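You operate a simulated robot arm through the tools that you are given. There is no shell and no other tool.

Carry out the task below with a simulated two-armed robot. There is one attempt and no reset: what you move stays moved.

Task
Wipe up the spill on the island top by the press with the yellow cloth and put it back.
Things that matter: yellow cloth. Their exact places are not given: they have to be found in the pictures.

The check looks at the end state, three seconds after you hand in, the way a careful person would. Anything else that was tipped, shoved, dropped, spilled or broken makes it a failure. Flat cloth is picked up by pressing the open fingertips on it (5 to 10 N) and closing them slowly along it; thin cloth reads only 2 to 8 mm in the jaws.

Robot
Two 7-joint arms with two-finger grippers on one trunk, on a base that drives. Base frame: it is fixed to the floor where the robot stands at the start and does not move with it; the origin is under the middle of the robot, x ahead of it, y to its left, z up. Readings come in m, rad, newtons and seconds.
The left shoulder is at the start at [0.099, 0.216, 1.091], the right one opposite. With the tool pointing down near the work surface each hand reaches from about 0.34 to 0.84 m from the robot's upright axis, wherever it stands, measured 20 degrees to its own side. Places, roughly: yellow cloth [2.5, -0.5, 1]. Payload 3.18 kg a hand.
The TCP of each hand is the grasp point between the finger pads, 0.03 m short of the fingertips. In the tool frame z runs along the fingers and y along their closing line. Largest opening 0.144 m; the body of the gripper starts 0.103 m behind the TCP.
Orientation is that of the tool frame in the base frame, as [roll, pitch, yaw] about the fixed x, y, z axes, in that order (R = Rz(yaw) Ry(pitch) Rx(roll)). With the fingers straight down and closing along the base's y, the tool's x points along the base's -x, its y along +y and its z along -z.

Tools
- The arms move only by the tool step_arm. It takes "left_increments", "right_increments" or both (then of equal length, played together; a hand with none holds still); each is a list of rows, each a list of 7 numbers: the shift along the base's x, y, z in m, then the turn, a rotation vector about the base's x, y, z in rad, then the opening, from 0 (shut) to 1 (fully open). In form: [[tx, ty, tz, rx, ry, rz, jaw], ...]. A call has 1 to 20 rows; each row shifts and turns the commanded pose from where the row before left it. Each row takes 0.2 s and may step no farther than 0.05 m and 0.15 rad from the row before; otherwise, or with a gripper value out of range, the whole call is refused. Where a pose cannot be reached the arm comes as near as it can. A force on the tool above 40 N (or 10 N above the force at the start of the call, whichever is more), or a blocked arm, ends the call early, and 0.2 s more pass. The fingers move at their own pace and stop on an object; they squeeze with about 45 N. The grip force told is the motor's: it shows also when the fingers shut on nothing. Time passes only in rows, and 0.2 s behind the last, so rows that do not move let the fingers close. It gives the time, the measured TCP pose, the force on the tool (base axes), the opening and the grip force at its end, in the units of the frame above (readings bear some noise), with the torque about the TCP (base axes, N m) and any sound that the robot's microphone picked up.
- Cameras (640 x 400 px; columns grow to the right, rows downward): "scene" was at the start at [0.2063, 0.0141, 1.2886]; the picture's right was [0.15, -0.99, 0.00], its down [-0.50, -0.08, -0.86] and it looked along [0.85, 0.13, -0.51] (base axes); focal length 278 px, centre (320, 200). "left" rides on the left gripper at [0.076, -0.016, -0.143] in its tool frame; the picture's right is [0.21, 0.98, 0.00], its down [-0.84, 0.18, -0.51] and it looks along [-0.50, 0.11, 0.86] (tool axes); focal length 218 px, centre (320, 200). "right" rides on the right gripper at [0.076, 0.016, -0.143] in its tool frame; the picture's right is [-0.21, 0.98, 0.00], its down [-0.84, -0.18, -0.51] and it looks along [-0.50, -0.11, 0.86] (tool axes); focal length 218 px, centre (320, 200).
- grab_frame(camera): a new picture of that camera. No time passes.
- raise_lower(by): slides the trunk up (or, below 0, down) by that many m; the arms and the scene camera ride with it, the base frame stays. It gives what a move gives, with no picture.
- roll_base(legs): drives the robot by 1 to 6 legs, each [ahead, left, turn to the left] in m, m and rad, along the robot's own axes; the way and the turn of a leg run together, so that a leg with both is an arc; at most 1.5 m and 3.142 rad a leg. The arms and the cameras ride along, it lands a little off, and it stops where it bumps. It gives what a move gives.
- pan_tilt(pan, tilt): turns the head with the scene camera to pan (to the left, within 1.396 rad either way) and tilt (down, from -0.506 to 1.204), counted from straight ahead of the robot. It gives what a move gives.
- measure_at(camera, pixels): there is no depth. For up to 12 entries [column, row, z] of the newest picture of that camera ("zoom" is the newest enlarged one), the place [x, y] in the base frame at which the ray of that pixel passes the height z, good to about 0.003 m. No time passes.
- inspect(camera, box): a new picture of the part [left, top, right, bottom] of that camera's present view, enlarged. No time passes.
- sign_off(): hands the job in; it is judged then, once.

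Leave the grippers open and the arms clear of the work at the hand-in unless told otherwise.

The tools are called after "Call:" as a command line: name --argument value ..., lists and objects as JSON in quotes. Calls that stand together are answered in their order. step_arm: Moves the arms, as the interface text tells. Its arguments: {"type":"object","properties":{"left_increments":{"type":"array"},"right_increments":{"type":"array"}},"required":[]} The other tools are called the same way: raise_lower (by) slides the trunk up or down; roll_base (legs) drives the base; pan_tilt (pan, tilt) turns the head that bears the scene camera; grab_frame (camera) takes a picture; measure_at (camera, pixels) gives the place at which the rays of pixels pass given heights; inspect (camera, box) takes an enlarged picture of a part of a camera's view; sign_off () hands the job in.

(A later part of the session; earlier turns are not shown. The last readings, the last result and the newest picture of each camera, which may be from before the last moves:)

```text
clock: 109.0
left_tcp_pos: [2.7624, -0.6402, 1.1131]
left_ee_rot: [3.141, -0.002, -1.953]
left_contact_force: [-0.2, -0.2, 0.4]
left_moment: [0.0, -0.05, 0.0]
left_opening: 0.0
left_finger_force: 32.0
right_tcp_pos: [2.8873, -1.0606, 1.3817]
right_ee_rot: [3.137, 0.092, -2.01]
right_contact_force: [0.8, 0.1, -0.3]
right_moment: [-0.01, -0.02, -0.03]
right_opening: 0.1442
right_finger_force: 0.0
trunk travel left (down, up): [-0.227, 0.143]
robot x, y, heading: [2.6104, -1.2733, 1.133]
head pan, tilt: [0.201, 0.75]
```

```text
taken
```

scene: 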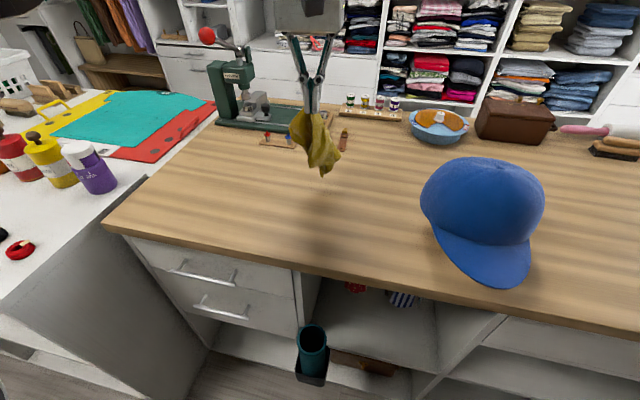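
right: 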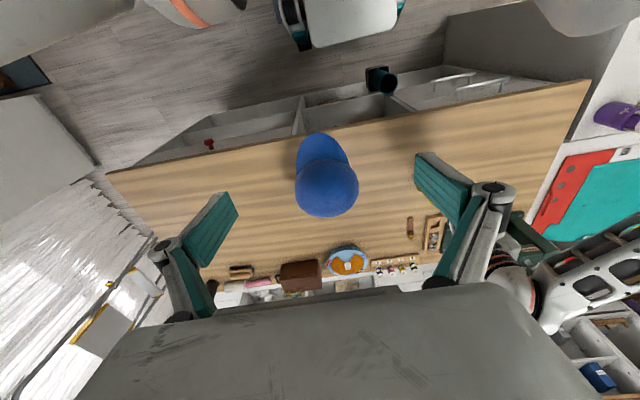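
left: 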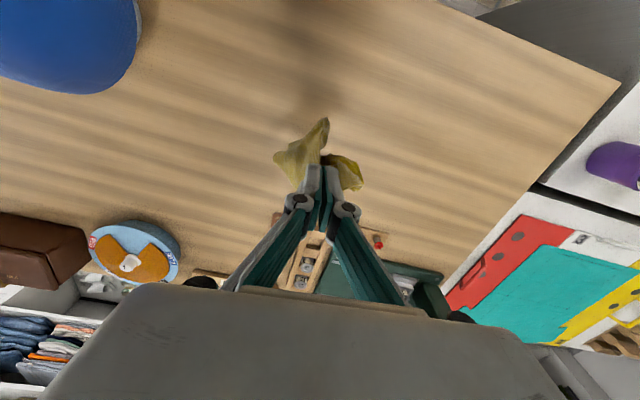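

The cloth is still held. I'll drive 0.2 m back to the left to lay it in its own place.

Call:
roll_base --legs '[[0, 0.21, -0.01]]'

Call:
pan_tilt --pan 0.1 --tilt 0.75

Call:
grab_frame --camera "scene"

Call:
inspect --camera "scene" --box '[330, 170, 450, 245]'

Call:
inspect --camera "scene" --box '[200, 90, 320, 165]'

```text
clock: 111.5
left_tcp_pos: [2.5752, -0.5505, 1.1144]
left_ee_rot: [3.141, -0.002, -1.964]
left_contact_force: [-0.7, -0.2, -1.1]
left_moment: [-0.01, -0.04, -0.02]
left_opening: 0.0
left_finger_force: 32.4
right_tcp_pos: [2.6949, -0.9719, 1.3826]
right_ee_rot: [3.138, 0.093, -2.022]
right_contact_force: [0.4, 0.2, 0.0]
right_moment: [0.01, -0.04, -0.02]
right_opening: 0.1438
right_finger_force: 0.1
trunk travel left (down, up): [-0.227, 0.143]
robot x, y, heading: [2.4178, -1.1804, 1.126]
head pan, tilt: [0.201, 0.75]
```

```text
clock: 112.2
left_tcp_pos: [2.577, -0.55, 1.1148]
left_ee_rot: [3.139, -0.003, -1.962]
left_contact_force: [0.3, -0.2, -0.6]
left_moment: [-0.03, 0.0, 0.0]
left_opening: 0.0
left_finger_force: 31.9
right_tcp_pos: [2.6946, -0.9711, 1.3822]
right_ee_rot: [3.136, 0.092, -2.021]
right_contact_force: [0.1, -0.7, -1.1]
right_moment: [0.01, 0.0, 0.03]
right_opening: 0.144
right_finger_force: 0.0
trunk travel left (down, up): [-0.227, 0.143]
robot x, y, heading: [2.4154, -1.1834, 1.12]
head pan, tilt: [0.099, 0.75]
```

```text
taken
```

scene: 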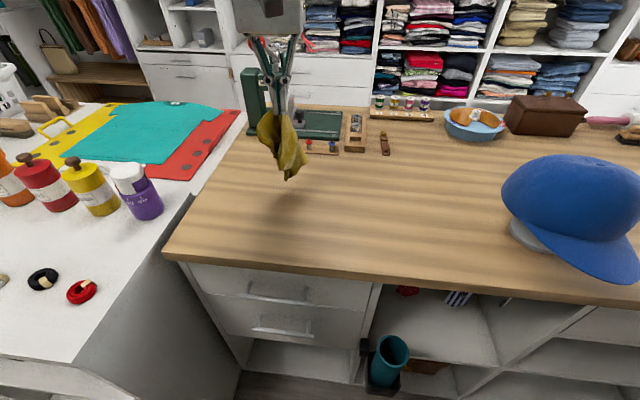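

```text
5.33 times, centred on (390, 208) of scene
```

zoom: 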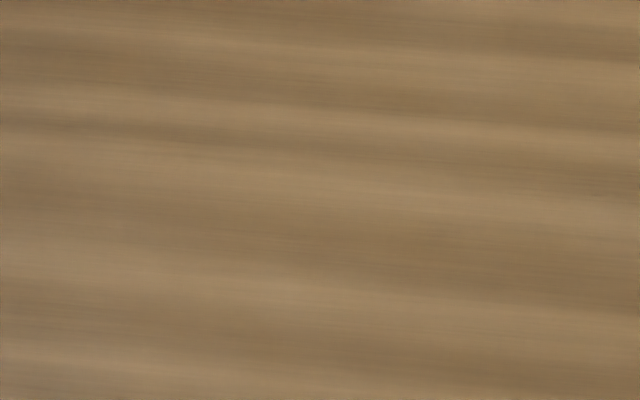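

```text
5.33 times, centred on (260, 128) of scene
```

zoom: 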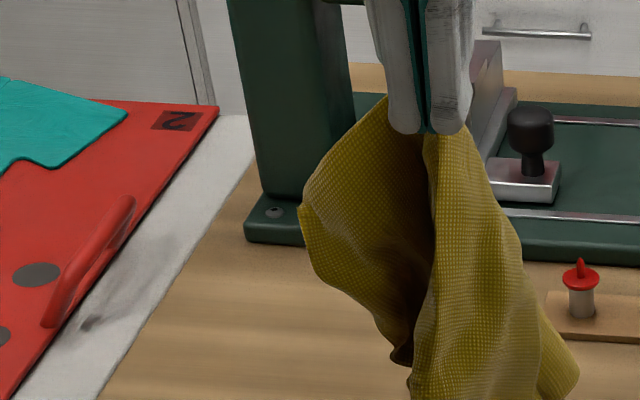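

The wiped area is spotless now. The cloth hangs from the tips, about 0.15 m long. To lay it flat I'll bring the hand over the cloth's original left edge at (2.42,-0.525), lower until the hem touches, then swing down to the right towards the original pinch place (2.549,-0.577).

Call:
step_arm --left_increments '[[-0.039, 0.006, 0, 0, 0, 0, 0.0], [-0.039, 0.006, 0, 0, 0, 0, 0.0], [-0.039, 0.006, 0, 0, 0, 0, 0.0], [-0.039, 0.006, 0, 0, 0, 0, 0.0], [0, 0, -0.02, 0, 0, 0, 0.0], [0, 0, -0.02, 0, 0, 0, 0.0], [0, 0, 0, 0, 0, 0, 0.0]]'

Call:
grab_frame --camera "scene"

Call:
inspect --camera "scene" --box '[150, 100, 350, 225]'

Call:
grab_frame --camera "left"

```text
clock: 113.8
left_tcp_pos: [2.4206, -0.5268, 1.0722]
left_ee_rot: [3.138, 0.001, -1.964]
left_contact_force: [0.0, 0.0, -0.4]
left_moment: [-0.02, -0.01, 0.0]
left_opening: 0.0
left_finger_force: 32.1
right_tcp_pos: [2.6957, -0.9728, 1.3823]
right_ee_rot: [3.136, 0.091, -2.022]
right_contact_force: [0.3, 0.9, 0.8]
right_moment: [-0.01, 0.02, -0.03]
right_opening: 0.144
right_finger_force: 0.1
trunk travel left (down, up): [-0.227, 0.143]
robot x, y, heading: [2.415, -1.1839, 1.122]
head pan, tilt: [0.099, 0.75]
```

```text
taken
```

scene: 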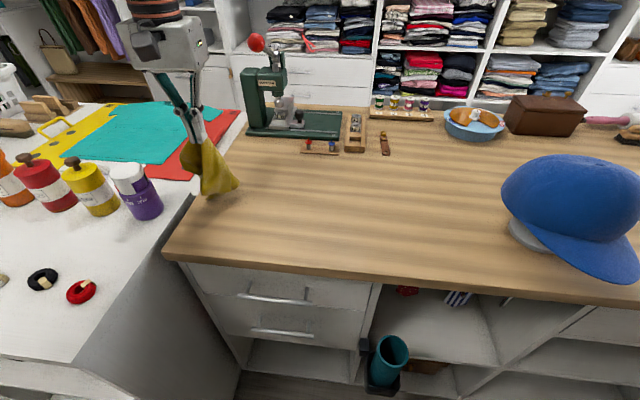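

```text
3.20 times, centred on (250, 162) of scene
```

zoom: 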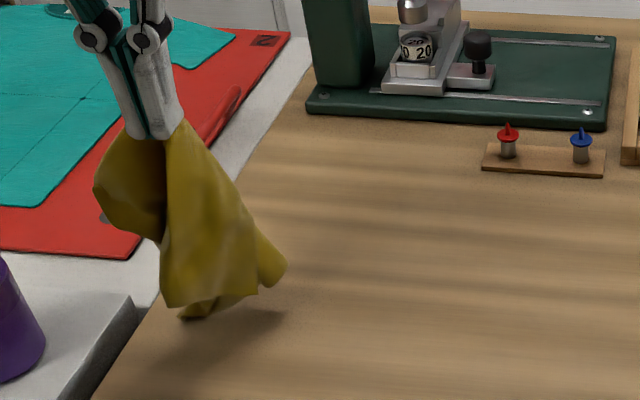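

```text
taken
```

left: 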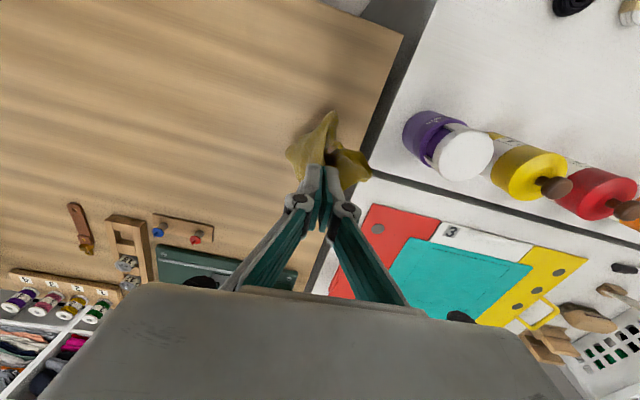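

The cloth hangs as a bunch with its larger part on the right/front side. I'll look from the right hand's camera too, to see which way the larger part lies.

Call:
inspect --camera "right" --box '[400, 120, 600, 245]'

Call:
inspect --camera "left" --box '[260, 90, 420, 190]'

Call:
inspect --camera "scene" --box '[160, 120, 260, 182]'

```text
3.20 times, centred on (500, 182) of right
```

zoom: 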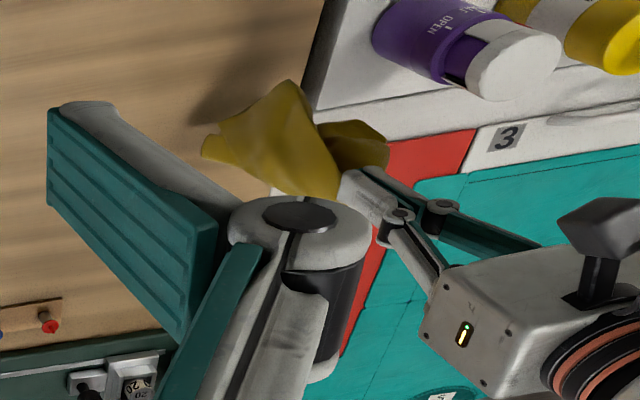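

```text
4.00 times, centred on (340, 140) of left
```

zoom: 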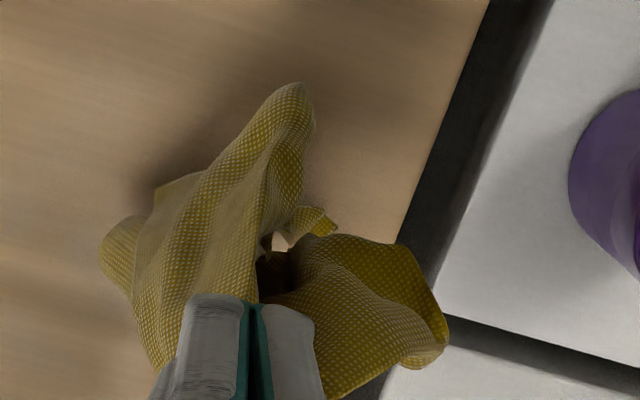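

```text
6.40 times, centred on (210, 151) of scene
```

zoom: 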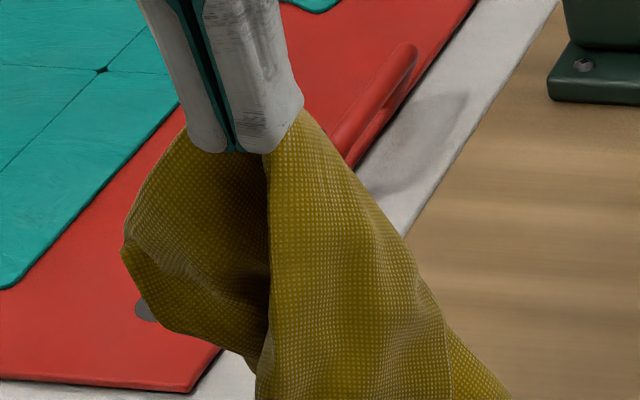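

The larger part lies on the right-hand side of the pinch. So it's better to set the cloth down slightly to the right and then drag the pinch left into place, so that the larger part trails out flat, as it did in the leftward wiping strokes. I'll move to about (2.60,-0.59) and lower.

Call:
step_arm --left_increments '[[0.036, -0.0126, 0.01, 0, 0, 0, 0.0], [0.036, -0.0126, 0.01, 0, 0, 0, 0.0], [0.036, -0.0126, 0, 0, 0, 0, 0.0], [0.036, -0.0126, 0, 0, 0, 0, 0.0], [0.036, -0.0126, -0.02, 0, 0, 0, 0.0], [0, 0, -0.04, 0, 0, 0, 0.0], [0, 0, -0.04, 0, 0, 0, 0.0], [0, 0, -0.03, 0, 0, 0, 0.0], [0, 0, -0.025, 0, 0, 0, 0.0], [0, 0, -0.01, 0, 0, 0, 0.0], [0, 0, 0, 0, 0, 0, 0.0]]'

Call:
inspect --camera "scene" --box '[180, 110, 380, 235]'

Call:
grab_frame --camera "left"

```text
clock: 116.2
left_tcp_pos: [2.5984, -0.5898, 0.9312]
left_ee_rot: [3.138, 0.0, -1.965]
left_contact_force: [-0.1, -0.9, -0.4]
left_moment: [-0.03, 0.02, 0.04]
left_opening: 0.0
left_finger_force: 32.1
right_tcp_pos: [2.6962, -0.9709, 1.3821]
right_ee_rot: [3.136, 0.092, -2.021]
right_contact_force: [-0.1, -0.1, 0.7]
right_moment: [-0.02, 0.0, 0.0]
right_opening: 0.1441
right_finger_force: 0.0
trunk travel left (down, up): [-0.227, 0.143]
robot x, y, heading: [2.4149, -1.1839, 1.125]
head pan, tilt: [0.099, 0.75]
```

```text
3.20 times, centred on (280, 172) of scene
```

zoom: 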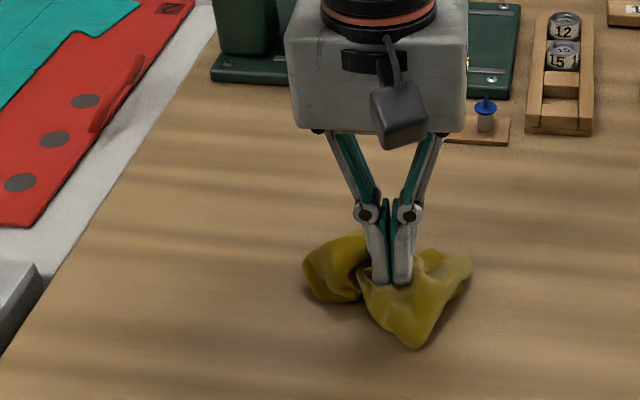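

```text
taken
```

left: 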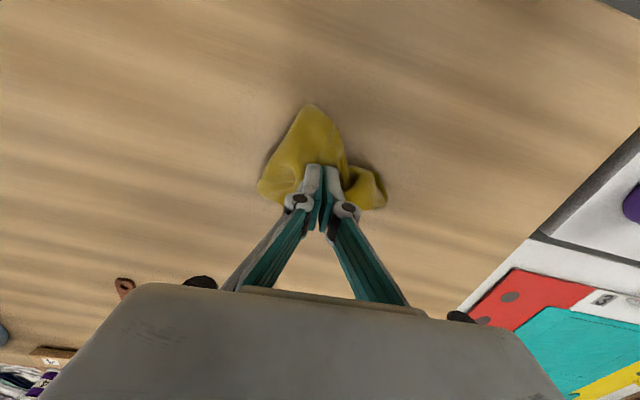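

The cloth sits bunched at the tips. I'll lower 1.3 cm and drag left about 0.125 m so that it trails out.

Call:
step_arm --left_increments '[[0, 0, -0.007, 0, 0, 0, 0.0], [0, 0, -0.006, 0, 0, 0, 0.0], [-0.0155, 0.006, 0, 0, 0, 0, 0.0], [-0.0155, 0.006, 0, 0, 0, 0, 0.0], [-0.0155, 0.006, 0, 0, 0, 0, 0.0], [-0.0155, 0.006, 0, 0, 0, 0, 0.0], [-0.0155, 0.006, 0, 0, 0, 0, 0.0], [-0.0155, 0.006, 0, 0, 0, 0, 0.0], [-0.0155, 0.006, 0, 0, 0, 0, 0.0], [-0.0155, 0.006, 0, 0, 0, 0, 0.0], [0, 0, 0, 0, 0, 0, 0.0]]'

Call:
inspect --camera "scene" --box '[150, 110, 350, 235]'

Call:
inspect --camera "left" --box '[180, 60, 440, 222]'

```text
clock: 118.6
left_tcp_pos: [2.4778, -0.5429, 0.9152]
left_ee_rot: [3.139, -0.003, -1.966]
left_contact_force: [0.2, -0.2, 1.3]
left_moment: [0.03, 0.01, 0.0]
left_opening: 0.0001
left_finger_force: 32.4
right_tcp_pos: [2.6963, -0.9717, 1.3826]
right_ee_rot: [3.138, 0.093, -2.02]
right_contact_force: [-0.4, 0.9, -0.3]
right_moment: [0.02, 0.02, 0.0]
right_opening: 0.1438
right_finger_force: 0.0
trunk travel left (down, up): [-0.227, 0.143]
robot x, y, heading: [2.418, -1.1849, 1.121]
head pan, tilt: [0.099, 0.75]
```

```text
3.20 times, centred on (250, 172) of scene
```

zoom: 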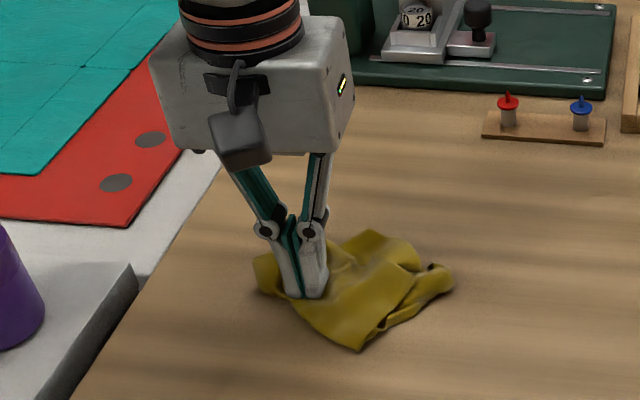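

```text
2.46 times, centred on (310, 141) of left
```

zoom: 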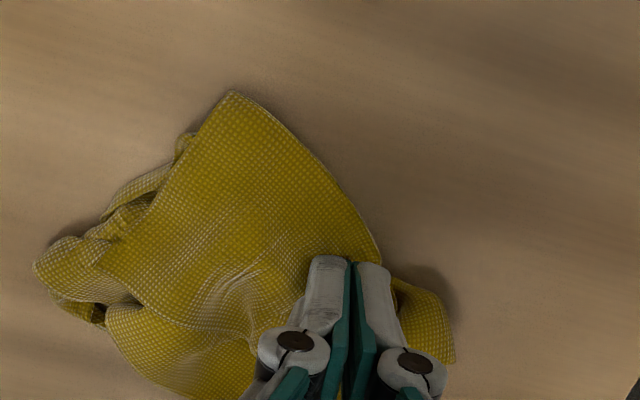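

The cloth is trailing out to the right of the pinch. I'll measure where it lies compared with its original outline.

Call:
measure_at --camera "zoom" --pixels '[[230, 95, 0.885], [35, 265, 0.885], [190, 395, 0.885], [450, 350, 0.885], [240, 240, 0.885], [375, 260, 0.885]]'

Call:
inspect --camera "scene" --box '[150, 110, 350, 235]'

Call:
measure_at --camera "zoom" --pixels '[[360, 350, 0.885], [452, 280, 0.885], [375, 232, 0.885], [258, 270, 0.885], [350, 290, 0.885]]'

```text
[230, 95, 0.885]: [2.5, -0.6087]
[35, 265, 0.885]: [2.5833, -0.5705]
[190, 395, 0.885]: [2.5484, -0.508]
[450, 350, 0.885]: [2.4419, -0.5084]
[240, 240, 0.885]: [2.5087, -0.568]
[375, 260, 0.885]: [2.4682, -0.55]
```

```text
3.20 times, centred on (250, 172) of scene
```

zoom: 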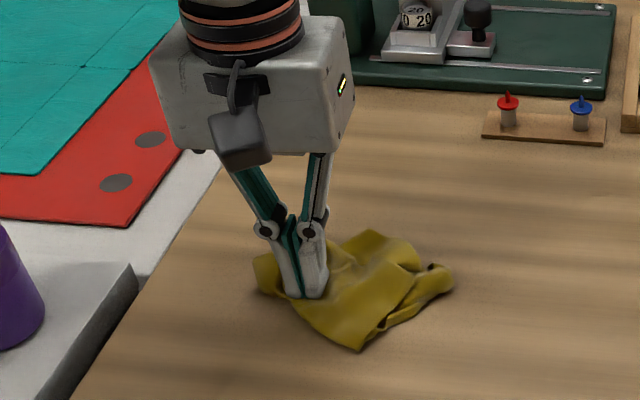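

```text
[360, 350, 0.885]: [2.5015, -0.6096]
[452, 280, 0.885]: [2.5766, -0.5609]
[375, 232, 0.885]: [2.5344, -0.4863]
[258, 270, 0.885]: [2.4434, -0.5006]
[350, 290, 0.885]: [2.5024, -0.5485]
```

The bunch is centred at about (2.51,-0.55), which matches the cloth's original centre. I'll release it gently by opening slowly to about 3 cm, then lift straight up and see how it lies.

Call:
step_arm --left_increments '[[0, 0, 0, 0, 0, 0, 0.04], [0, 0, 0, 0, 0, 0, 0.08], [0, 0, 0, 0, 0, 0, 0.12], [0, 0, 0, 0, 0, 0, 0.16], [0, 0, 0.005, 0, 0, 0, 0.2], [0, 0, 0.015, 0, 0, 0, 0.2], [0, 0, 0.02, 0, 0, 0, 0.2], [0, 0, 0.03, 0, 0, 0, 0.2], [0, 0, 0.03, 0, 0, 0, 0.2], [0, 0, 0, 0, 0, 0, 0.2]]'

Call:
inspect --camera "scene" --box '[150, 110, 350, 235]'

Call:
inspect --camera "left" --box '[180, 60, 440, 222]'

```text
clock: 120.8
left_tcp_pos: [2.476, -0.5438, 1.0171]
left_ee_rot: [-3.141, -0.002, -1.965]
left_contact_force: [-0.5, 1.0, 0.3]
left_moment: [0.01, -0.01, -0.03]
left_opening: 0.0287
left_finger_force: 0.1
right_tcp_pos: [2.6955, -0.9722, 1.3828]
right_ee_rot: [3.135, 0.091, -2.02]
right_contact_force: [0.2, 0.8, -0.2]
right_moment: [-0.02, -0.03, 0.01]
right_opening: 0.1441
right_finger_force: 0.1
trunk travel left (down, up): [-0.227, 0.143]
robot x, y, heading: [2.4144, -1.183, 1.124]
head pan, tilt: [0.099, 0.75]
```

```text
3.20 times, centred on (250, 172) of scene
```

zoom: 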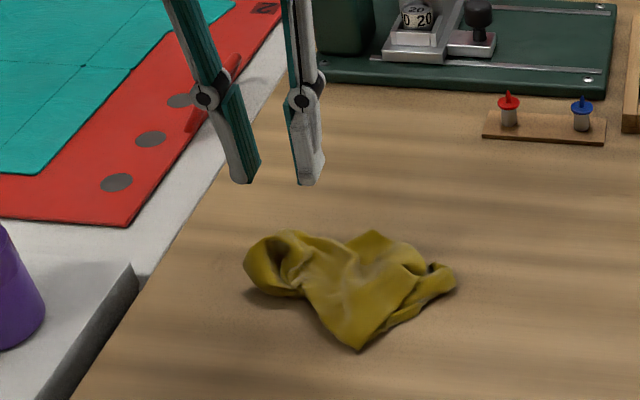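

```text
2.46 times, centred on (310, 141) of left
```

zoom: 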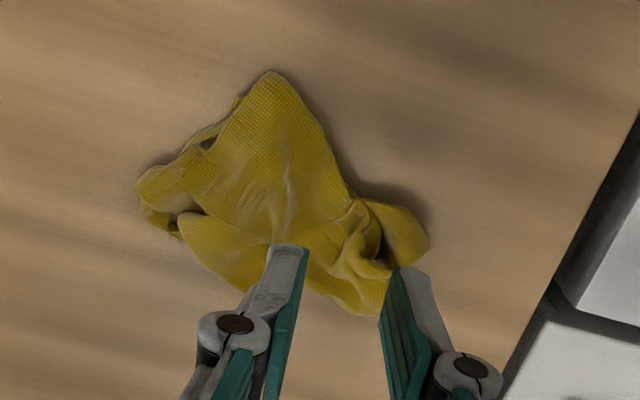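

The cloth is back at its place but crumpled. I can spread it by the reverse of the pinch: press the shut fingertips gently on its middle and open them slowly, so that they push the folds apart. First I'll move the shut fingers above its middle, at (2.508,-0.553).

Call:
step_arm --left_increments '[[0.016, -0.005, 0, 0, 0, 0, 0.0], [0.016, -0.005, -0.02, 0, 0, 0, 0.0], [0, 0, -0.03, 0, 0, 0, 0.0], [0, 0, -0.025, 0, 0, 0, 0.0], [0, 0, -0.01, 0, 0, 0, 0.0], [0, 0, 0, 0, 0, 0, 0.0]]'

Call:
inspect --camera "scene" --box '[150, 110, 350, 235]'

```text
clock: 122.2
left_tcp_pos: [2.5075, -0.5521, 0.9318]
left_ee_rot: [3.141, -0.001, -1.964]
left_contact_force: [0.1, 0.0, -0.4]
left_moment: [-0.01, -0.01, -0.01]
left_opening: 0.0
left_finger_force: 30.2
right_tcp_pos: [2.6955, -0.9718, 1.3822]
right_ee_rot: [3.137, 0.094, -2.021]
right_contact_force: [0.1, 0.3, -0.3]
right_moment: [0.02, 0.0, -0.02]
right_opening: 0.144
right_finger_force: 0.1
trunk travel left (down, up): [-0.227, 0.143]
robot x, y, heading: [2.4137, -1.183, 1.122]
head pan, tilt: [0.099, 0.75]
```

```text
3.20 times, centred on (250, 172) of scene
```

zoom: 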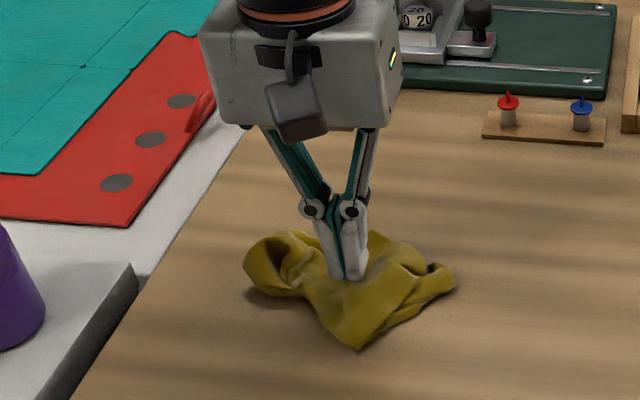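

The tips are over the middle. I'll press down in 3 mm steps until about 6–8 N.

Call:
step_arm --left_increments '[[0, 0, -0.006, 0, 0, 0, 0.0], [0, 0, -0.004, 0, 0, 0, 0.0], [0, 0, -0.003, 0, 0, 0, 0.0], [0, 0, 0, 0, 0, 0, 0.0]]'

```text
clock: 123.2
left_tcp_pos: [2.5075, -0.5506, 0.9181]
left_ee_rot: [3.139, -0.002, -1.965]
left_contact_force: [-0.2, -0.4, 0.1]
left_moment: [-0.01, -0.03, -0.02]
left_opening: 0.0001
left_finger_force: 31.0
right_tcp_pos: [2.6959, -0.9708, 1.3822]
right_ee_rot: [3.136, 0.092, -2.021]
right_contact_force: [-0.4, -0.5, -0.6]
right_moment: [-0.02, 0.0, 0.0]
right_opening: 0.1442
right_finger_force: 0.0
trunk travel left (down, up): [-0.227, 0.143]
robot x, y, heading: [2.4143, -1.1834, 1.126]
head pan, tilt: [0.099, 0.75]
```

No force yet at z=0.918. I'll lower a few more millimetres.

Call:
step_arm --left_increments '[[0, 0, -0.003, 0, 0, 0, 0.0], [0, 0, -0.002, 0, 0, 0, 0.0], [0, 0, -0.001, 0, 0, 0, 0.0], [0, 0, 0, 0, 0, 0, 0.0]]'

```text
clock: 124.2
left_tcp_pos: [2.5077, -0.5516, 0.9117]
left_ee_rot: [3.141, -0.002, -1.964]
left_contact_force: [0.4, -0.5, 1.3]
left_moment: [0.0, 0.0, -0.04]
left_opening: 0.0
left_finger_force: 31.0
right_tcp_pos: [2.695, -0.9713, 1.3828]
right_ee_rot: [3.138, 0.093, -2.022]
right_contact_force: [-0.5, 0.0, 0.3]
right_moment: [-0.03, 0.01, -0.03]
right_opening: 0.1438
right_finger_force: 0.1
trunk travel left (down, up): [-0.227, 0.143]
robot x, y, heading: [2.4194, -1.1836, 1.123]
head pan, tilt: [0.099, 0.75]
```

Contact begins (1.3 N at z=0.9117). I'll press 1.5 mm more, then open slowly to spread the folds.

Call:
step_arm --left_increments '[[0, 0, -0.001, 0, 0, 0, 0.0], [0, 0, -0.001, 0, 0, 0, 0.0], [0, 0, 0, 0, 0, 0, 0.0]]'

```text
clock: 125.0
left_tcp_pos: [2.5066, -0.5524, 0.9109]
left_ee_rot: [3.139, -0.002, -1.964]
left_contact_force: [-1.0, 0.1, 0.5]
left_moment: [0.0, 0.01, 0.01]
left_opening: 0.0
left_finger_force: 30.7
right_tcp_pos: [2.6957, -0.9721, 1.3813]
right_ee_rot: [3.137, 0.093, -2.022]
right_contact_force: [-0.7, 0.7, 0.4]
right_moment: [-0.01, -0.01, -0.01]
right_opening: 0.1437
right_finger_force: 0.1
trunk travel left (down, up): [-0.227, 0.143]
robot x, y, heading: [2.4157, -1.1826, 1.124]
head pan, tilt: [0.099, 0.75]
```

Call:
step_arm --left_increments '[[0, 0, -0.001, 0, 0, 0, 0.0], [0, 0, -0.001, 0, 0, 0, 0.0], [0, 0, 0, 0, 0, 0, 0.0]]'

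Call:
inspect --camera "scene" --box '[180, 140, 300, 215]'

```text
clock: 125.8
left_tcp_pos: [2.5077, -0.5514, 0.9091]
left_ee_rot: [3.139, 0.001, -1.964]
left_contact_force: [0.5, 0.1, 3.5]
left_moment: [0.06, 0.0, 0.0]
left_opening: 0.0
left_finger_force: 30.6
right_tcp_pos: [2.6956, -0.9721, 1.3832]
right_ee_rot: [3.137, 0.094, -2.022]
right_contact_force: [0.3, -0.4, -0.3]
right_moment: [0.0, 0.0, 0.03]
right_opening: 0.144
right_finger_force: 0.0
trunk travel left (down, up): [-0.227, 0.143]
robot x, y, heading: [2.4167, -1.1848, 1.122]
head pan, tilt: [0.099, 0.75]
```

```text
5.33 times, centred on (240, 178) of scene
```

zoom: 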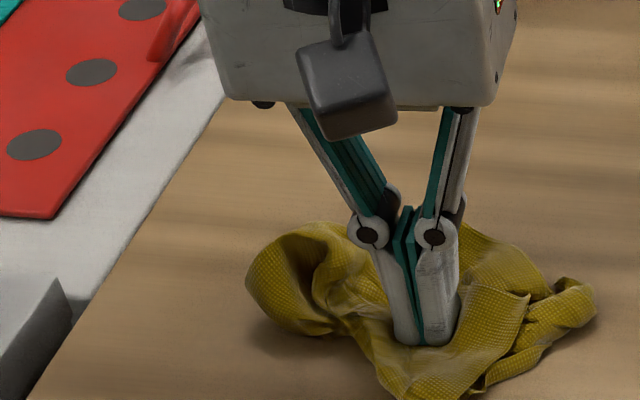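

The tips press with 3.5 N and the cloth dimples there. Now I'll open slowly to spread it, pressing half a millimetre more.

Call:
step_arm --left_increments '[[0, 0, -0.0007, 0, 0, 0, 0.05], [0, 0, 0, 0, 0, 0, 0.1], [0, 0, 0, 0, 0, 0, 0.15], [0, 0, 0, 0, 0, 0, 0.2], [0, 0, 0, 0, 0, 0, 0.25], [0, 0, 0, 0, 0, 0, 0.3]]'

Call:
inspect --camera "scene" --box '[180, 140, 300, 215]'

```text
clock: 127.2
left_tcp_pos: [2.508, -0.5516, 0.908]
left_ee_rot: [3.14, -0.002, -1.964]
left_contact_force: [1.1, -0.5, 5.2]
left_moment: [0.01, -0.09, 0.01]
left_opening: 0.0456
left_finger_force: 4.5
right_tcp_pos: [2.6958, -0.9719, 1.3819]
right_ee_rot: [3.135, 0.094, -2.021]
right_contact_force: [0.2, 1.0, 0.3]
right_moment: [0.01, -0.04, -0.01]
right_opening: 0.1441
right_finger_force: 0.0
trunk travel left (down, up): [-0.227, 0.143]
robot x, y, heading: [2.4163, -1.1828, 1.121]
head pan, tilt: [0.099, 0.75]
```

```text
5.33 times, centred on (240, 178) of scene
```

zoom: 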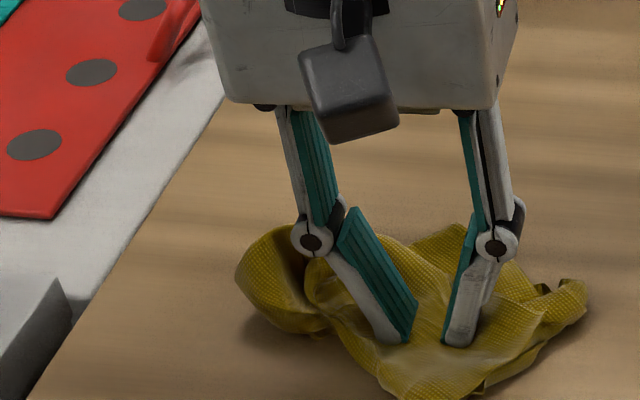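

It works: the cloth is widening as the fingers part (5 N). I'll open further, to about 0.11 m.

Call:
step_arm --left_increments '[[0, 0, 0, 0, 0, 0, 0.35], [0, 0, 0, 0, 0, 0, 0.4], [0, 0, 0, 0, 0, 0, 0.45], [0, 0, 0, 0, 0, 0, 0.5], [0, 0, 0, 0, 0, 0, 0.55], [0, 0, 0, 0, 0, 0, 0.6], [0, 0, 0, 0, 0, 0, 0.65], [0, 0, 0, 0, 0, 0, 0.7]]'

Call:
inspect --camera "scene" --box '[180, 140, 300, 215]'

Call:
grab_frame --camera "left"

```text
clock: 129.0
left_tcp_pos: [2.508, -0.5511, 0.9079]
left_ee_rot: [3.14, -0.001, -1.962]
left_contact_force: [0.9, -0.5, 1.8]
left_moment: [0.04, 0.05, 0.01]
left_opening: 0.1013
left_finger_force: 0.0
right_tcp_pos: [2.6959, -0.9705, 1.3827]
right_ee_rot: [3.137, 0.092, -2.022]
right_contact_force: [-0.2, 0.1, 0.0]
right_moment: [-0.01, 0.01, 0.02]
right_opening: 0.144
right_finger_force: 0.0
trunk travel left (down, up): [-0.227, 0.143]
robot x, y, heading: [2.4162, -1.1823, 1.123]
head pan, tilt: [0.099, 0.75]
```

```text
5.33 times, centred on (240, 178) of scene
```

zoom: 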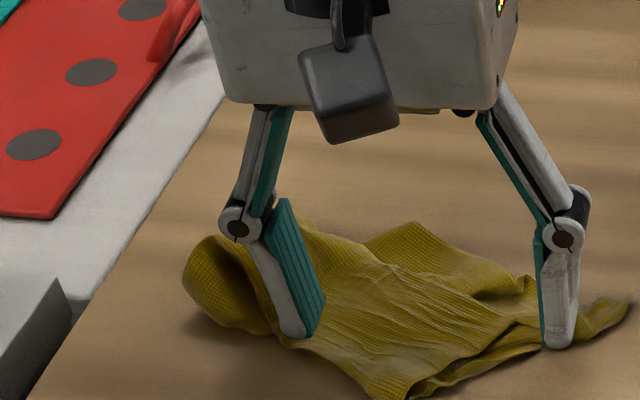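

```text
taken
```

left: 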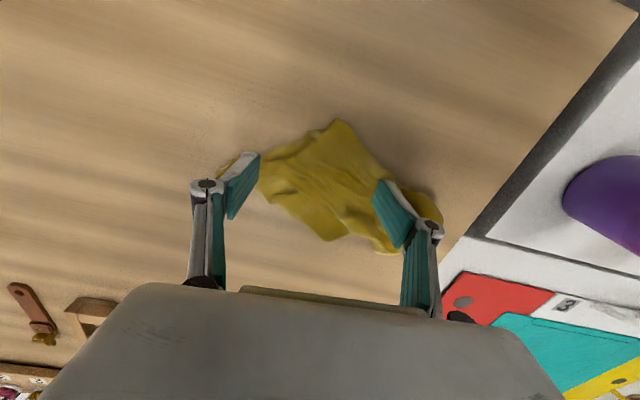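

The spread works very well: it now reaches full width along this line. I'll lift straight up and look at the whole cloth.

Call:
step_arm --left_increments '[[0, 0, 0.005, 0, 0, 0, 0.7], [0, 0, 0.015, 0, 0, 0, 0.7], [0, 0, 0.03, 0, 0, 0, 0.7], [0, 0, 0.04, 0, 0, 0, 0.7], [0, 0, 0.03, 0, 0, 0, 0.7]]'

Call:
grab_frame --camera "scene"

Call:
inspect --camera "scene" --box '[150, 110, 350, 235]'

Call:
grab_frame --camera "left"

```text
clock: 130.2
left_tcp_pos: [2.5095, -0.5569, 1.0298]
left_ee_rot: [3.14, -0.001, -1.966]
left_contact_force: [-0.6, -0.5, -0.3]
left_moment: [0.03, -0.02, -0.01]
left_opening: 0.101
left_finger_force: 0.1
right_tcp_pos: [2.6955, -0.9722, 1.3821]
right_ee_rot: [3.136, 0.093, -2.021]
right_contact_force: [0.4, -0.1, 0.0]
right_moment: [0.02, 0.01, 0.0]
right_opening: 0.1443
right_finger_force: 0.0
trunk travel left (down, up): [-0.227, 0.143]
robot x, y, heading: [2.4156, -1.1858, 1.122]
head pan, tilt: [0.099, 0.75]
```

```text
taken
```

scene: 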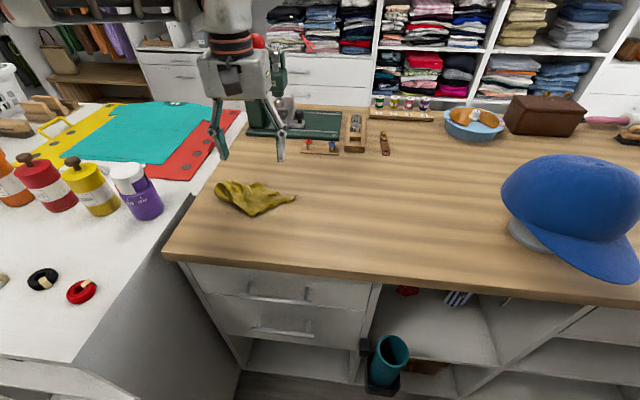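

```text
3.20 times, centred on (250, 172) of scene
```

zoom: 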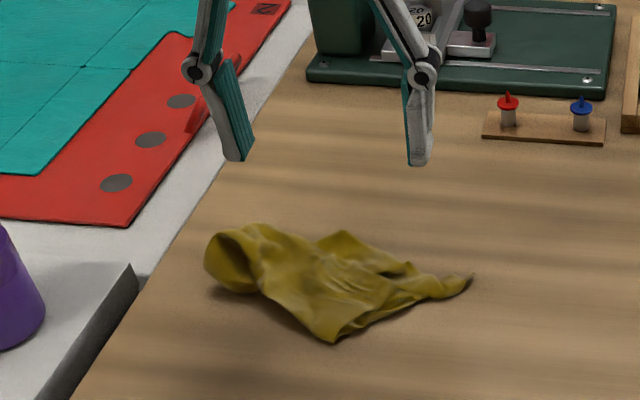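

```text
taken
```

left: 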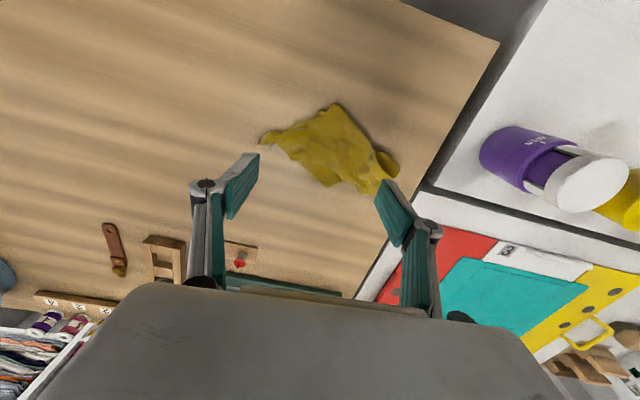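

The cloth is now about 0.19 m wide along the island but still folded across. I'd like to spread it the other way too, so I'll carefully turn the wrist in the air, a first 0.6 rad, and watch the arm's posture.

Call:
measure_at --camera "scene" --pixels '[[214, 192, 0.885], [297, 196, 0.885], [254, 216, 0.885], [258, 182, 0.885], [235, 180, 0.885]]'

Call:
step_arm --left_increments '[[0, 0, 0.01, 0, 0, 0.14, 0.5], [0, 0, 0.01, 0, 0, 0.14, 0.3], [0, 0, 0, 0, 0, 0.14, 0.1], [0, 0, 0, 0, 0, 0.14, 0.0], [0, 0, 0, 0, 0, 0, 0.0]]'

Call:
grab_frame --camera "scene"

```text
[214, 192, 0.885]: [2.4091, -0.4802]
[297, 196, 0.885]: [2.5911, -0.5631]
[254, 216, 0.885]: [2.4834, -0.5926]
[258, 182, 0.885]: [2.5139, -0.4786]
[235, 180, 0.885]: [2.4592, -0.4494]
```

```text
clock: 131.4
left_tcp_pos: [2.5084, -0.553, 1.0479]
left_ee_rot: [3.14, -0.001, -1.403]
left_contact_force: [0.3, -0.2, -0.3]
left_moment: [0.01, -0.01, -0.02]
left_opening: 0.0001
left_finger_force: 30.9
right_tcp_pos: [2.6949, -0.9722, 1.3818]
right_ee_rot: [3.136, 0.092, -2.021]
right_contact_force: [-0.2, -0.1, 0.5]
right_moment: [0.0, -0.02, -0.01]
right_opening: 0.1438
right_finger_force: 0.0
trunk travel left (down, up): [-0.227, 0.143]
robot x, y, heading: [2.4137, -1.1821, 1.124]
head pan, tilt: [0.099, 0.75]
```

```text
taken
```

scene: 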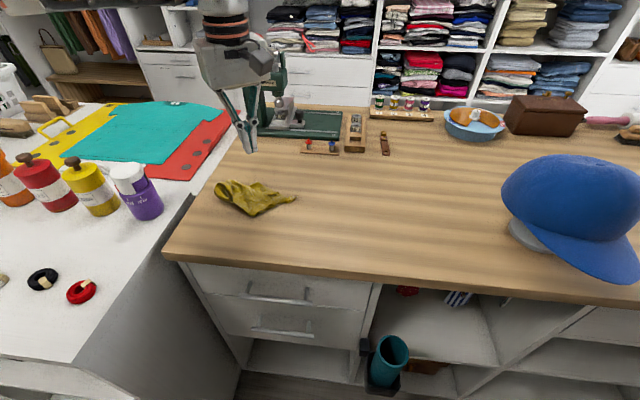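

The wrist turned 0.56 rad with no trouble. I'll turn another 0.84 rad.

Call:
step_arm --left_increments '[[0, 0, 0, 0, 0, 0.14, 0.0], [0, 0, 0, 0, 0, 0.14, 0.0], [0, 0, 0, 0, 0, 0.14, 0.0], [0, 0, 0, 0, 0, 0, 0.0]]'

Call:
step_arm --left_increments '[[0, 0, 0, 0, 0, 0.14, 0.0], [0, 0, 0, 0, 0, 0.14, 0.0], [0, 0, 0, 0, 0, 0.14, 0.0], [0, 0, 0, 0, 0, 0, 0.0]]'

Call:
grab_frame --camera "scene"

Call:
grab_frame --camera "left"

```text
clock: 132.4
left_tcp_pos: [2.5078, -0.5529, 1.0471]
left_ee_rot: [3.141, -0.002, -0.984]
left_contact_force: [-0.3, 0.3, 1.2]
left_moment: [-0.01, 0.03, -0.01]
left_opening: 0.0
left_finger_force: 30.7
right_tcp_pos: [2.6955, -0.9708, 1.3812]
right_ee_rot: [3.136, 0.093, -2.022]
right_contact_force: [0.7, 0.0, 0.2]
right_moment: [0.02, 0.02, -0.05]
right_opening: 0.1441
right_finger_force: 0.0
trunk travel left (down, up): [-0.227, 0.143]
robot x, y, heading: [2.4146, -1.1862, 1.126]
head pan, tilt: [0.099, 0.75]
```

```text
clock: 133.4
left_tcp_pos: [2.5078, -0.5528, 1.0479]
left_ee_rot: [3.14, -0.002, -0.561]
left_contact_force: [0.6, -0.5, 0.9]
left_moment: [0.01, -0.01, 0.01]
left_opening: 0.0
left_finger_force: 30.5
right_tcp_pos: [2.6955, -0.9705, 1.3826]
right_ee_rot: [3.136, 0.093, -2.022]
right_contact_force: [0.3, 0.1, -0.2]
right_moment: [0.0, -0.01, -0.01]
right_opening: 0.144
right_finger_force: 0.1
trunk travel left (down, up): [-0.227, 0.143]
robot x, y, heading: [2.4142, -1.1828, 1.123]
head pan, tilt: [0.099, 0.75]
```

```text
taken
```

scene: 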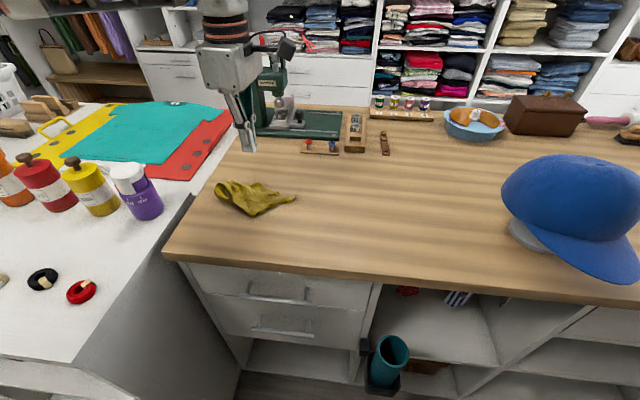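

```text
taken
```

left: 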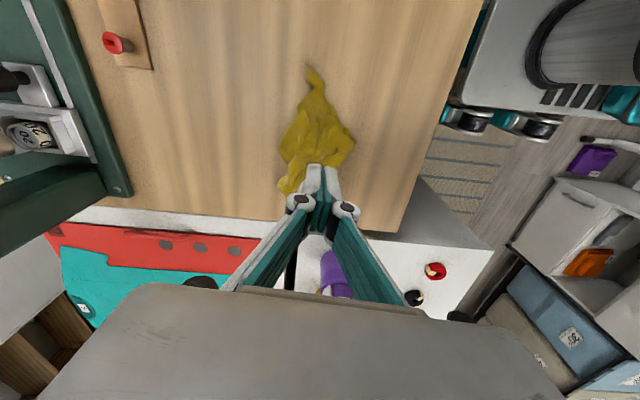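

The wrist is turned and the fingers now close roughly across the island. I'll move above the middle of the cloth (2.488,-0.535), lower, and press as before.

Call:
step_arm --left_increments '[[-0.01, 0.009, -0.03, 0, 0, 0, 0.0], [-0.01, 0.009, -0.03, 0, 0, 0, 0.0], [0, 0, -0.03, 0, 0, 0, 0.0], [0, 0, -0.025, 0, 0, 0, 0.0], [0, 0, -0.01, 0, 0, 0, 0.0], [0, 0, -0.008, 0, 0, 0, 0.0], [0, 0, -0.003, 0, 0, 0, 0.0], [0, 0, 0, 0, 0, 0, 0.0]]'

Call:
inspect --camera "scene" --box '[150, 110, 350, 235]'

```text
clock: 135.2
left_tcp_pos: [2.4873, -0.532, 0.9124]
left_ee_rot: [3.141, -0.002, -0.565]
left_contact_force: [-0.2, 0.5, 0.4]
left_moment: [-0.02, 0.04, 0.01]
left_opening: 0.0
left_finger_force: 30.4
right_tcp_pos: [2.6952, -0.9704, 1.3818]
right_ee_rot: [3.135, 0.092, -2.021]
right_contact_force: [-1.2, -0.5, -0.7]
right_moment: [-0.01, 0.0, 0.0]
right_opening: 0.1445
right_finger_force: 0.0
trunk travel left (down, up): [-0.227, 0.143]
robot x, y, heading: [2.4187, -1.1855, 1.121]
head pan, tilt: [0.099, 0.75]
```

```text
3.20 times, centred on (250, 172) of scene
```

zoom: 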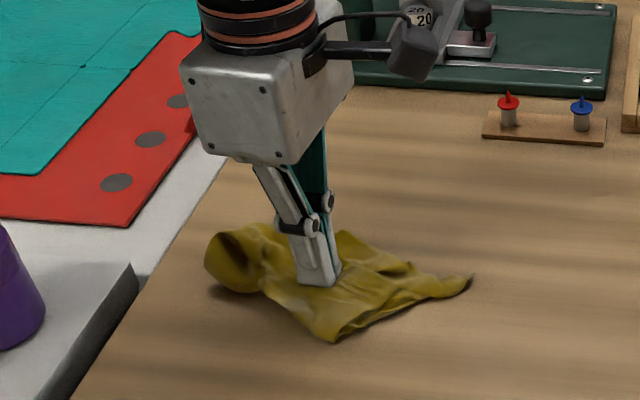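

The tips are just at the cloth. I'll press another 3.5 mm, then open slowly.

Call:
step_arm --left_increments '[[0, 0, -0.0015, 0, 0, 0, 0.0], [0, 0, -0.001, 0, 0, 0, 0.0], [0, 0, -0.001, 0, 0, 0, 0.0], [0, 0, 0, 0, 0, 0, 0.0]]'

```text
clock: 136.2
left_tcp_pos: [2.4869, -0.5326, 0.9088]
left_ee_rot: [-3.141, -0.002, -0.564]
left_contact_force: [-0.6, 1.2, 3.1]
left_moment: [0.05, 0.0, 0.01]
left_opening: 0.0
left_finger_force: 30.4
right_tcp_pos: [2.6957, -0.9716, 1.3818]
right_ee_rot: [3.137, 0.093, -2.022]
right_contact_force: [0.1, 0.9, -0.4]
right_moment: [0.05, -0.03, 0.02]
right_opening: 0.144
right_finger_force: 0.0
trunk travel left (down, up): [-0.227, 0.143]
robot x, y, heading: [2.4183, -1.1857, 1.122]
head pan, tilt: [0.099, 0.75]
```

The tips press at 3 N. I'll open slowly, pressing 1 mm more.

Call:
step_arm --left_increments '[[0, 0, -0.001, 0, 0, 0, 0.05], [0, 0, 0, 0, 0, 0, 0.1], [0, 0, 0, 0, 0, 0, 0.15], [0, 0, 0, 0, 0, 0, 0.2], [0, 0, 0, 0, 0, 0, 0.25], [0, 0, 0, 0, 0, 0, 0.3], [0, 0, 0, 0, 0, 0, 0.35], [0, 0, 0, 0, 0, 0, 0.4]]'

Call:
inspect --camera "scene" --box '[150, 110, 350, 235]'

Call:
grab_frame --camera "left"

```text
clock: 138.0
left_tcp_pos: [2.4883, -0.5343, 0.9077]
left_ee_rot: [3.141, -0.002, -0.563]
left_contact_force: [-0.1, 0.3, 8.9]
left_moment: [-0.02, 0.06, -0.04]
left_opening: 0.0453
left_finger_force: 5.9
right_tcp_pos: [2.6953, -0.9731, 1.3827]
right_ee_rot: [3.137, 0.095, -2.021]
right_contact_force: [-0.2, 0.6, 0.2]
right_moment: [-0.04, 0.02, -0.01]
right_opening: 0.144
right_finger_force: 0.0
trunk travel left (down, up): [-0.227, 0.143]
robot x, y, heading: [2.4143, -1.1832, 1.127]
head pan, tilt: [0.099, 0.75]
```

```text
3.20 times, centred on (250, 172) of scene
```

zoom: 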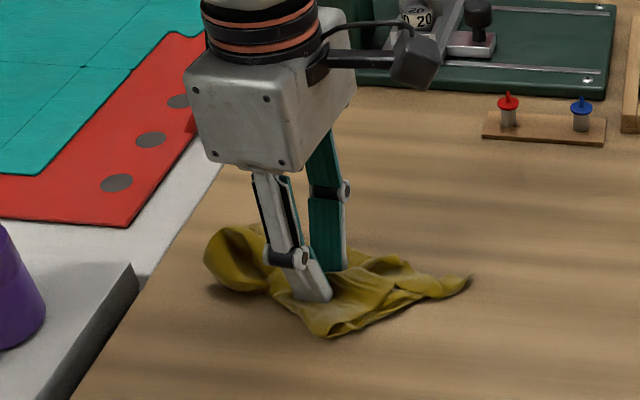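

```text
taken
```

left: 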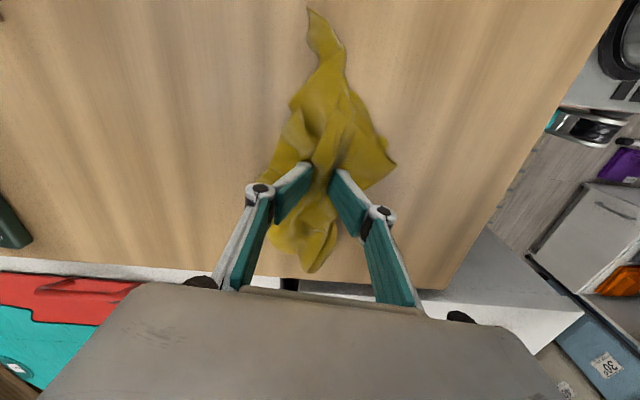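

Force 9 N; the cloth starts to widen a bit. I'll open on to about 0.11 m.

Call:
step_arm --left_increments '[[0, 0, 0, 0, 0, 0, 0.45], [0, 0, 0, 0, 0, 0, 0.5], [0, 0, 0, 0, 0, 0, 0.55], [0, 0, 0, 0, 0, 0, 0.6], [0, 0, 0, 0, 0, 0, 0.65], [0, 0, 0, 0, 0, 0, 0.7], [0, 0, 0, 0, 0, 0, 0.75], [0, 0, 0, 0, 0, 0, 0.8]]'

Call:
inspect --camera "scene" --box '[150, 110, 350, 235]'

Call:
grab_frame --camera "left"

```text
clock: 139.8
left_tcp_pos: [2.4891, -0.5344, 0.9074]
left_ee_rot: [3.14, -0.001, -0.564]
left_contact_force: [-0.5, 0.4, 0.0]
left_moment: [-0.02, 0.03, -0.03]
left_opening: 0.1151
left_finger_force: 0.1
right_tcp_pos: [2.6961, -0.9711, 1.3821]
right_ee_rot: [3.138, 0.092, -2.021]
right_contact_force: [-0.4, -0.2, 0.2]
right_moment: [-0.03, 0.01, 0.0]
right_opening: 0.144
right_finger_force: 0.0
trunk travel left (down, up): [-0.227, 0.143]
robot x, y, heading: [2.4151, -1.1839, 1.124]
head pan, tilt: [0.099, 0.75]
```

```text
3.20 times, centred on (250, 172) of scene
```

zoom: 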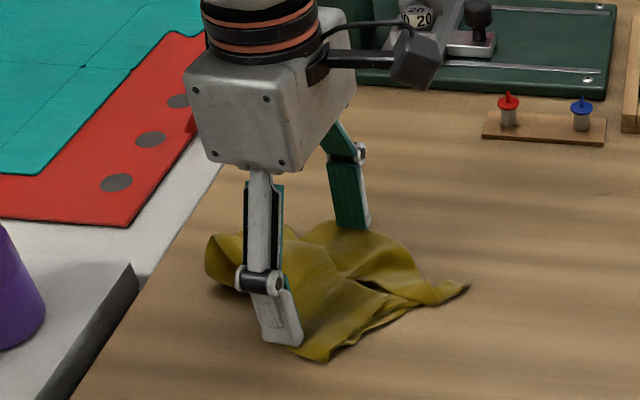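

```text
taken
```

left: 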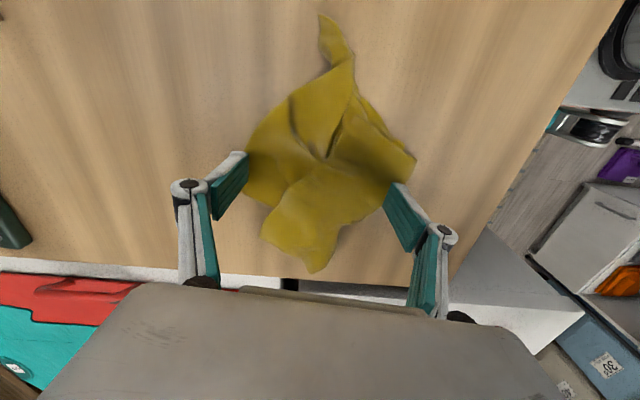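

That spread it widely across as well. I'll lift and look again.

Call:
step_arm --left_increments '[[0, 0, 0.005, 0, 0, 0, 0.8], [0, 0, 0.015, 0, 0, 0, 0.8], [0, 0, 0.03, 0, 0, 0, 0.8], [0, 0, 0.04, 0, 0, 0, 0.8], [0, 0, 0.04, 0, 0, 0, 0.8], [0, 0, 0, 0, 0, 0, 0.8]]'

Call:
inspect --camera "scene" --box '[150, 110, 350, 235]'

Call:
grab_frame --camera "left"

```text
clock: 141.2
left_tcp_pos: [2.4851, -0.5351, 1.0382]
left_ee_rot: [3.14, -0.003, -0.565]
left_contact_force: [-0.1, 0.4, 0.6]
left_moment: [-0.03, 0.02, 0.02]
left_opening: 0.1151
left_finger_force: 0.0
right_tcp_pos: [2.6956, -0.9705, 1.3817]
right_ee_rot: [3.135, 0.092, -2.021]
right_contact_force: [0.4, 0.3, 0.3]
right_moment: [-0.03, 0.02, 0.01]
right_opening: 0.1438
right_finger_force: 0.1
trunk travel left (down, up): [-0.227, 0.143]
robot x, y, heading: [2.4169, -1.1847, 1.122]
head pan, tilt: [0.099, 0.75]
```

```text
3.20 times, centred on (250, 172) of scene
```

zoom: 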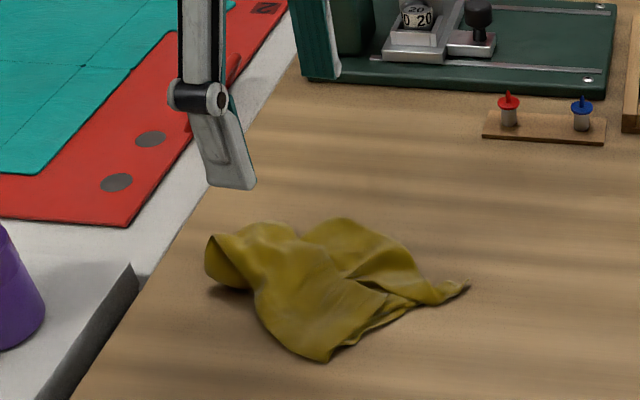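

```text
taken
```

left: 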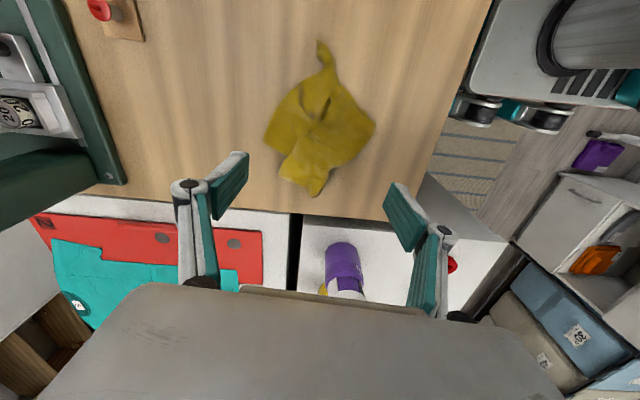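

Much flatter now. A folded tail remains on the right at zoom (400–468,280–305). I'll measure the present outline and a point for one more spread there.

Call:
measure_at --camera "zoom" --pixels '[[205, 262, 0.885], [468, 285, 0.885], [322, 362, 0.885], [345, 218, 0.885], [212, 235, 0.885], [395, 295, 0.885], [410, 255, 0.885], [375, 290, 0.885], [440, 290, 0.885]]'

Call:
inspect --camera "left" --box '[230, 20, 410, 132]'

```text
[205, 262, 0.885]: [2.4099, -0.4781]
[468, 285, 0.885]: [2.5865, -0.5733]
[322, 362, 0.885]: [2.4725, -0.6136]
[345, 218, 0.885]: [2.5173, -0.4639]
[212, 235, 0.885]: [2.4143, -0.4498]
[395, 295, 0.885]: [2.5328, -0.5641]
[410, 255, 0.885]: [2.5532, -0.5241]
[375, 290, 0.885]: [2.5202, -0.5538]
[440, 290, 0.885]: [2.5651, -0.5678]
```

```text
3.56 times, centred on (320, 76) of left
```

zoom: 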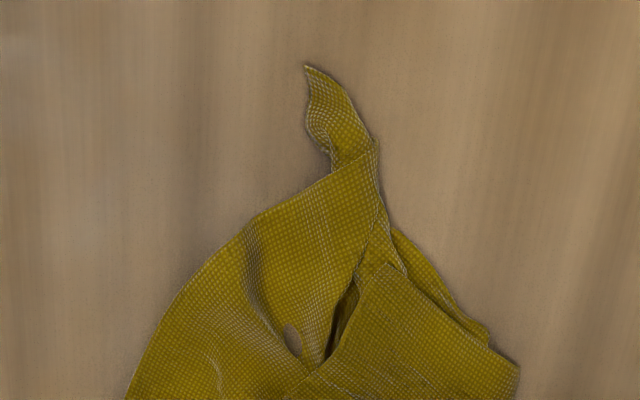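

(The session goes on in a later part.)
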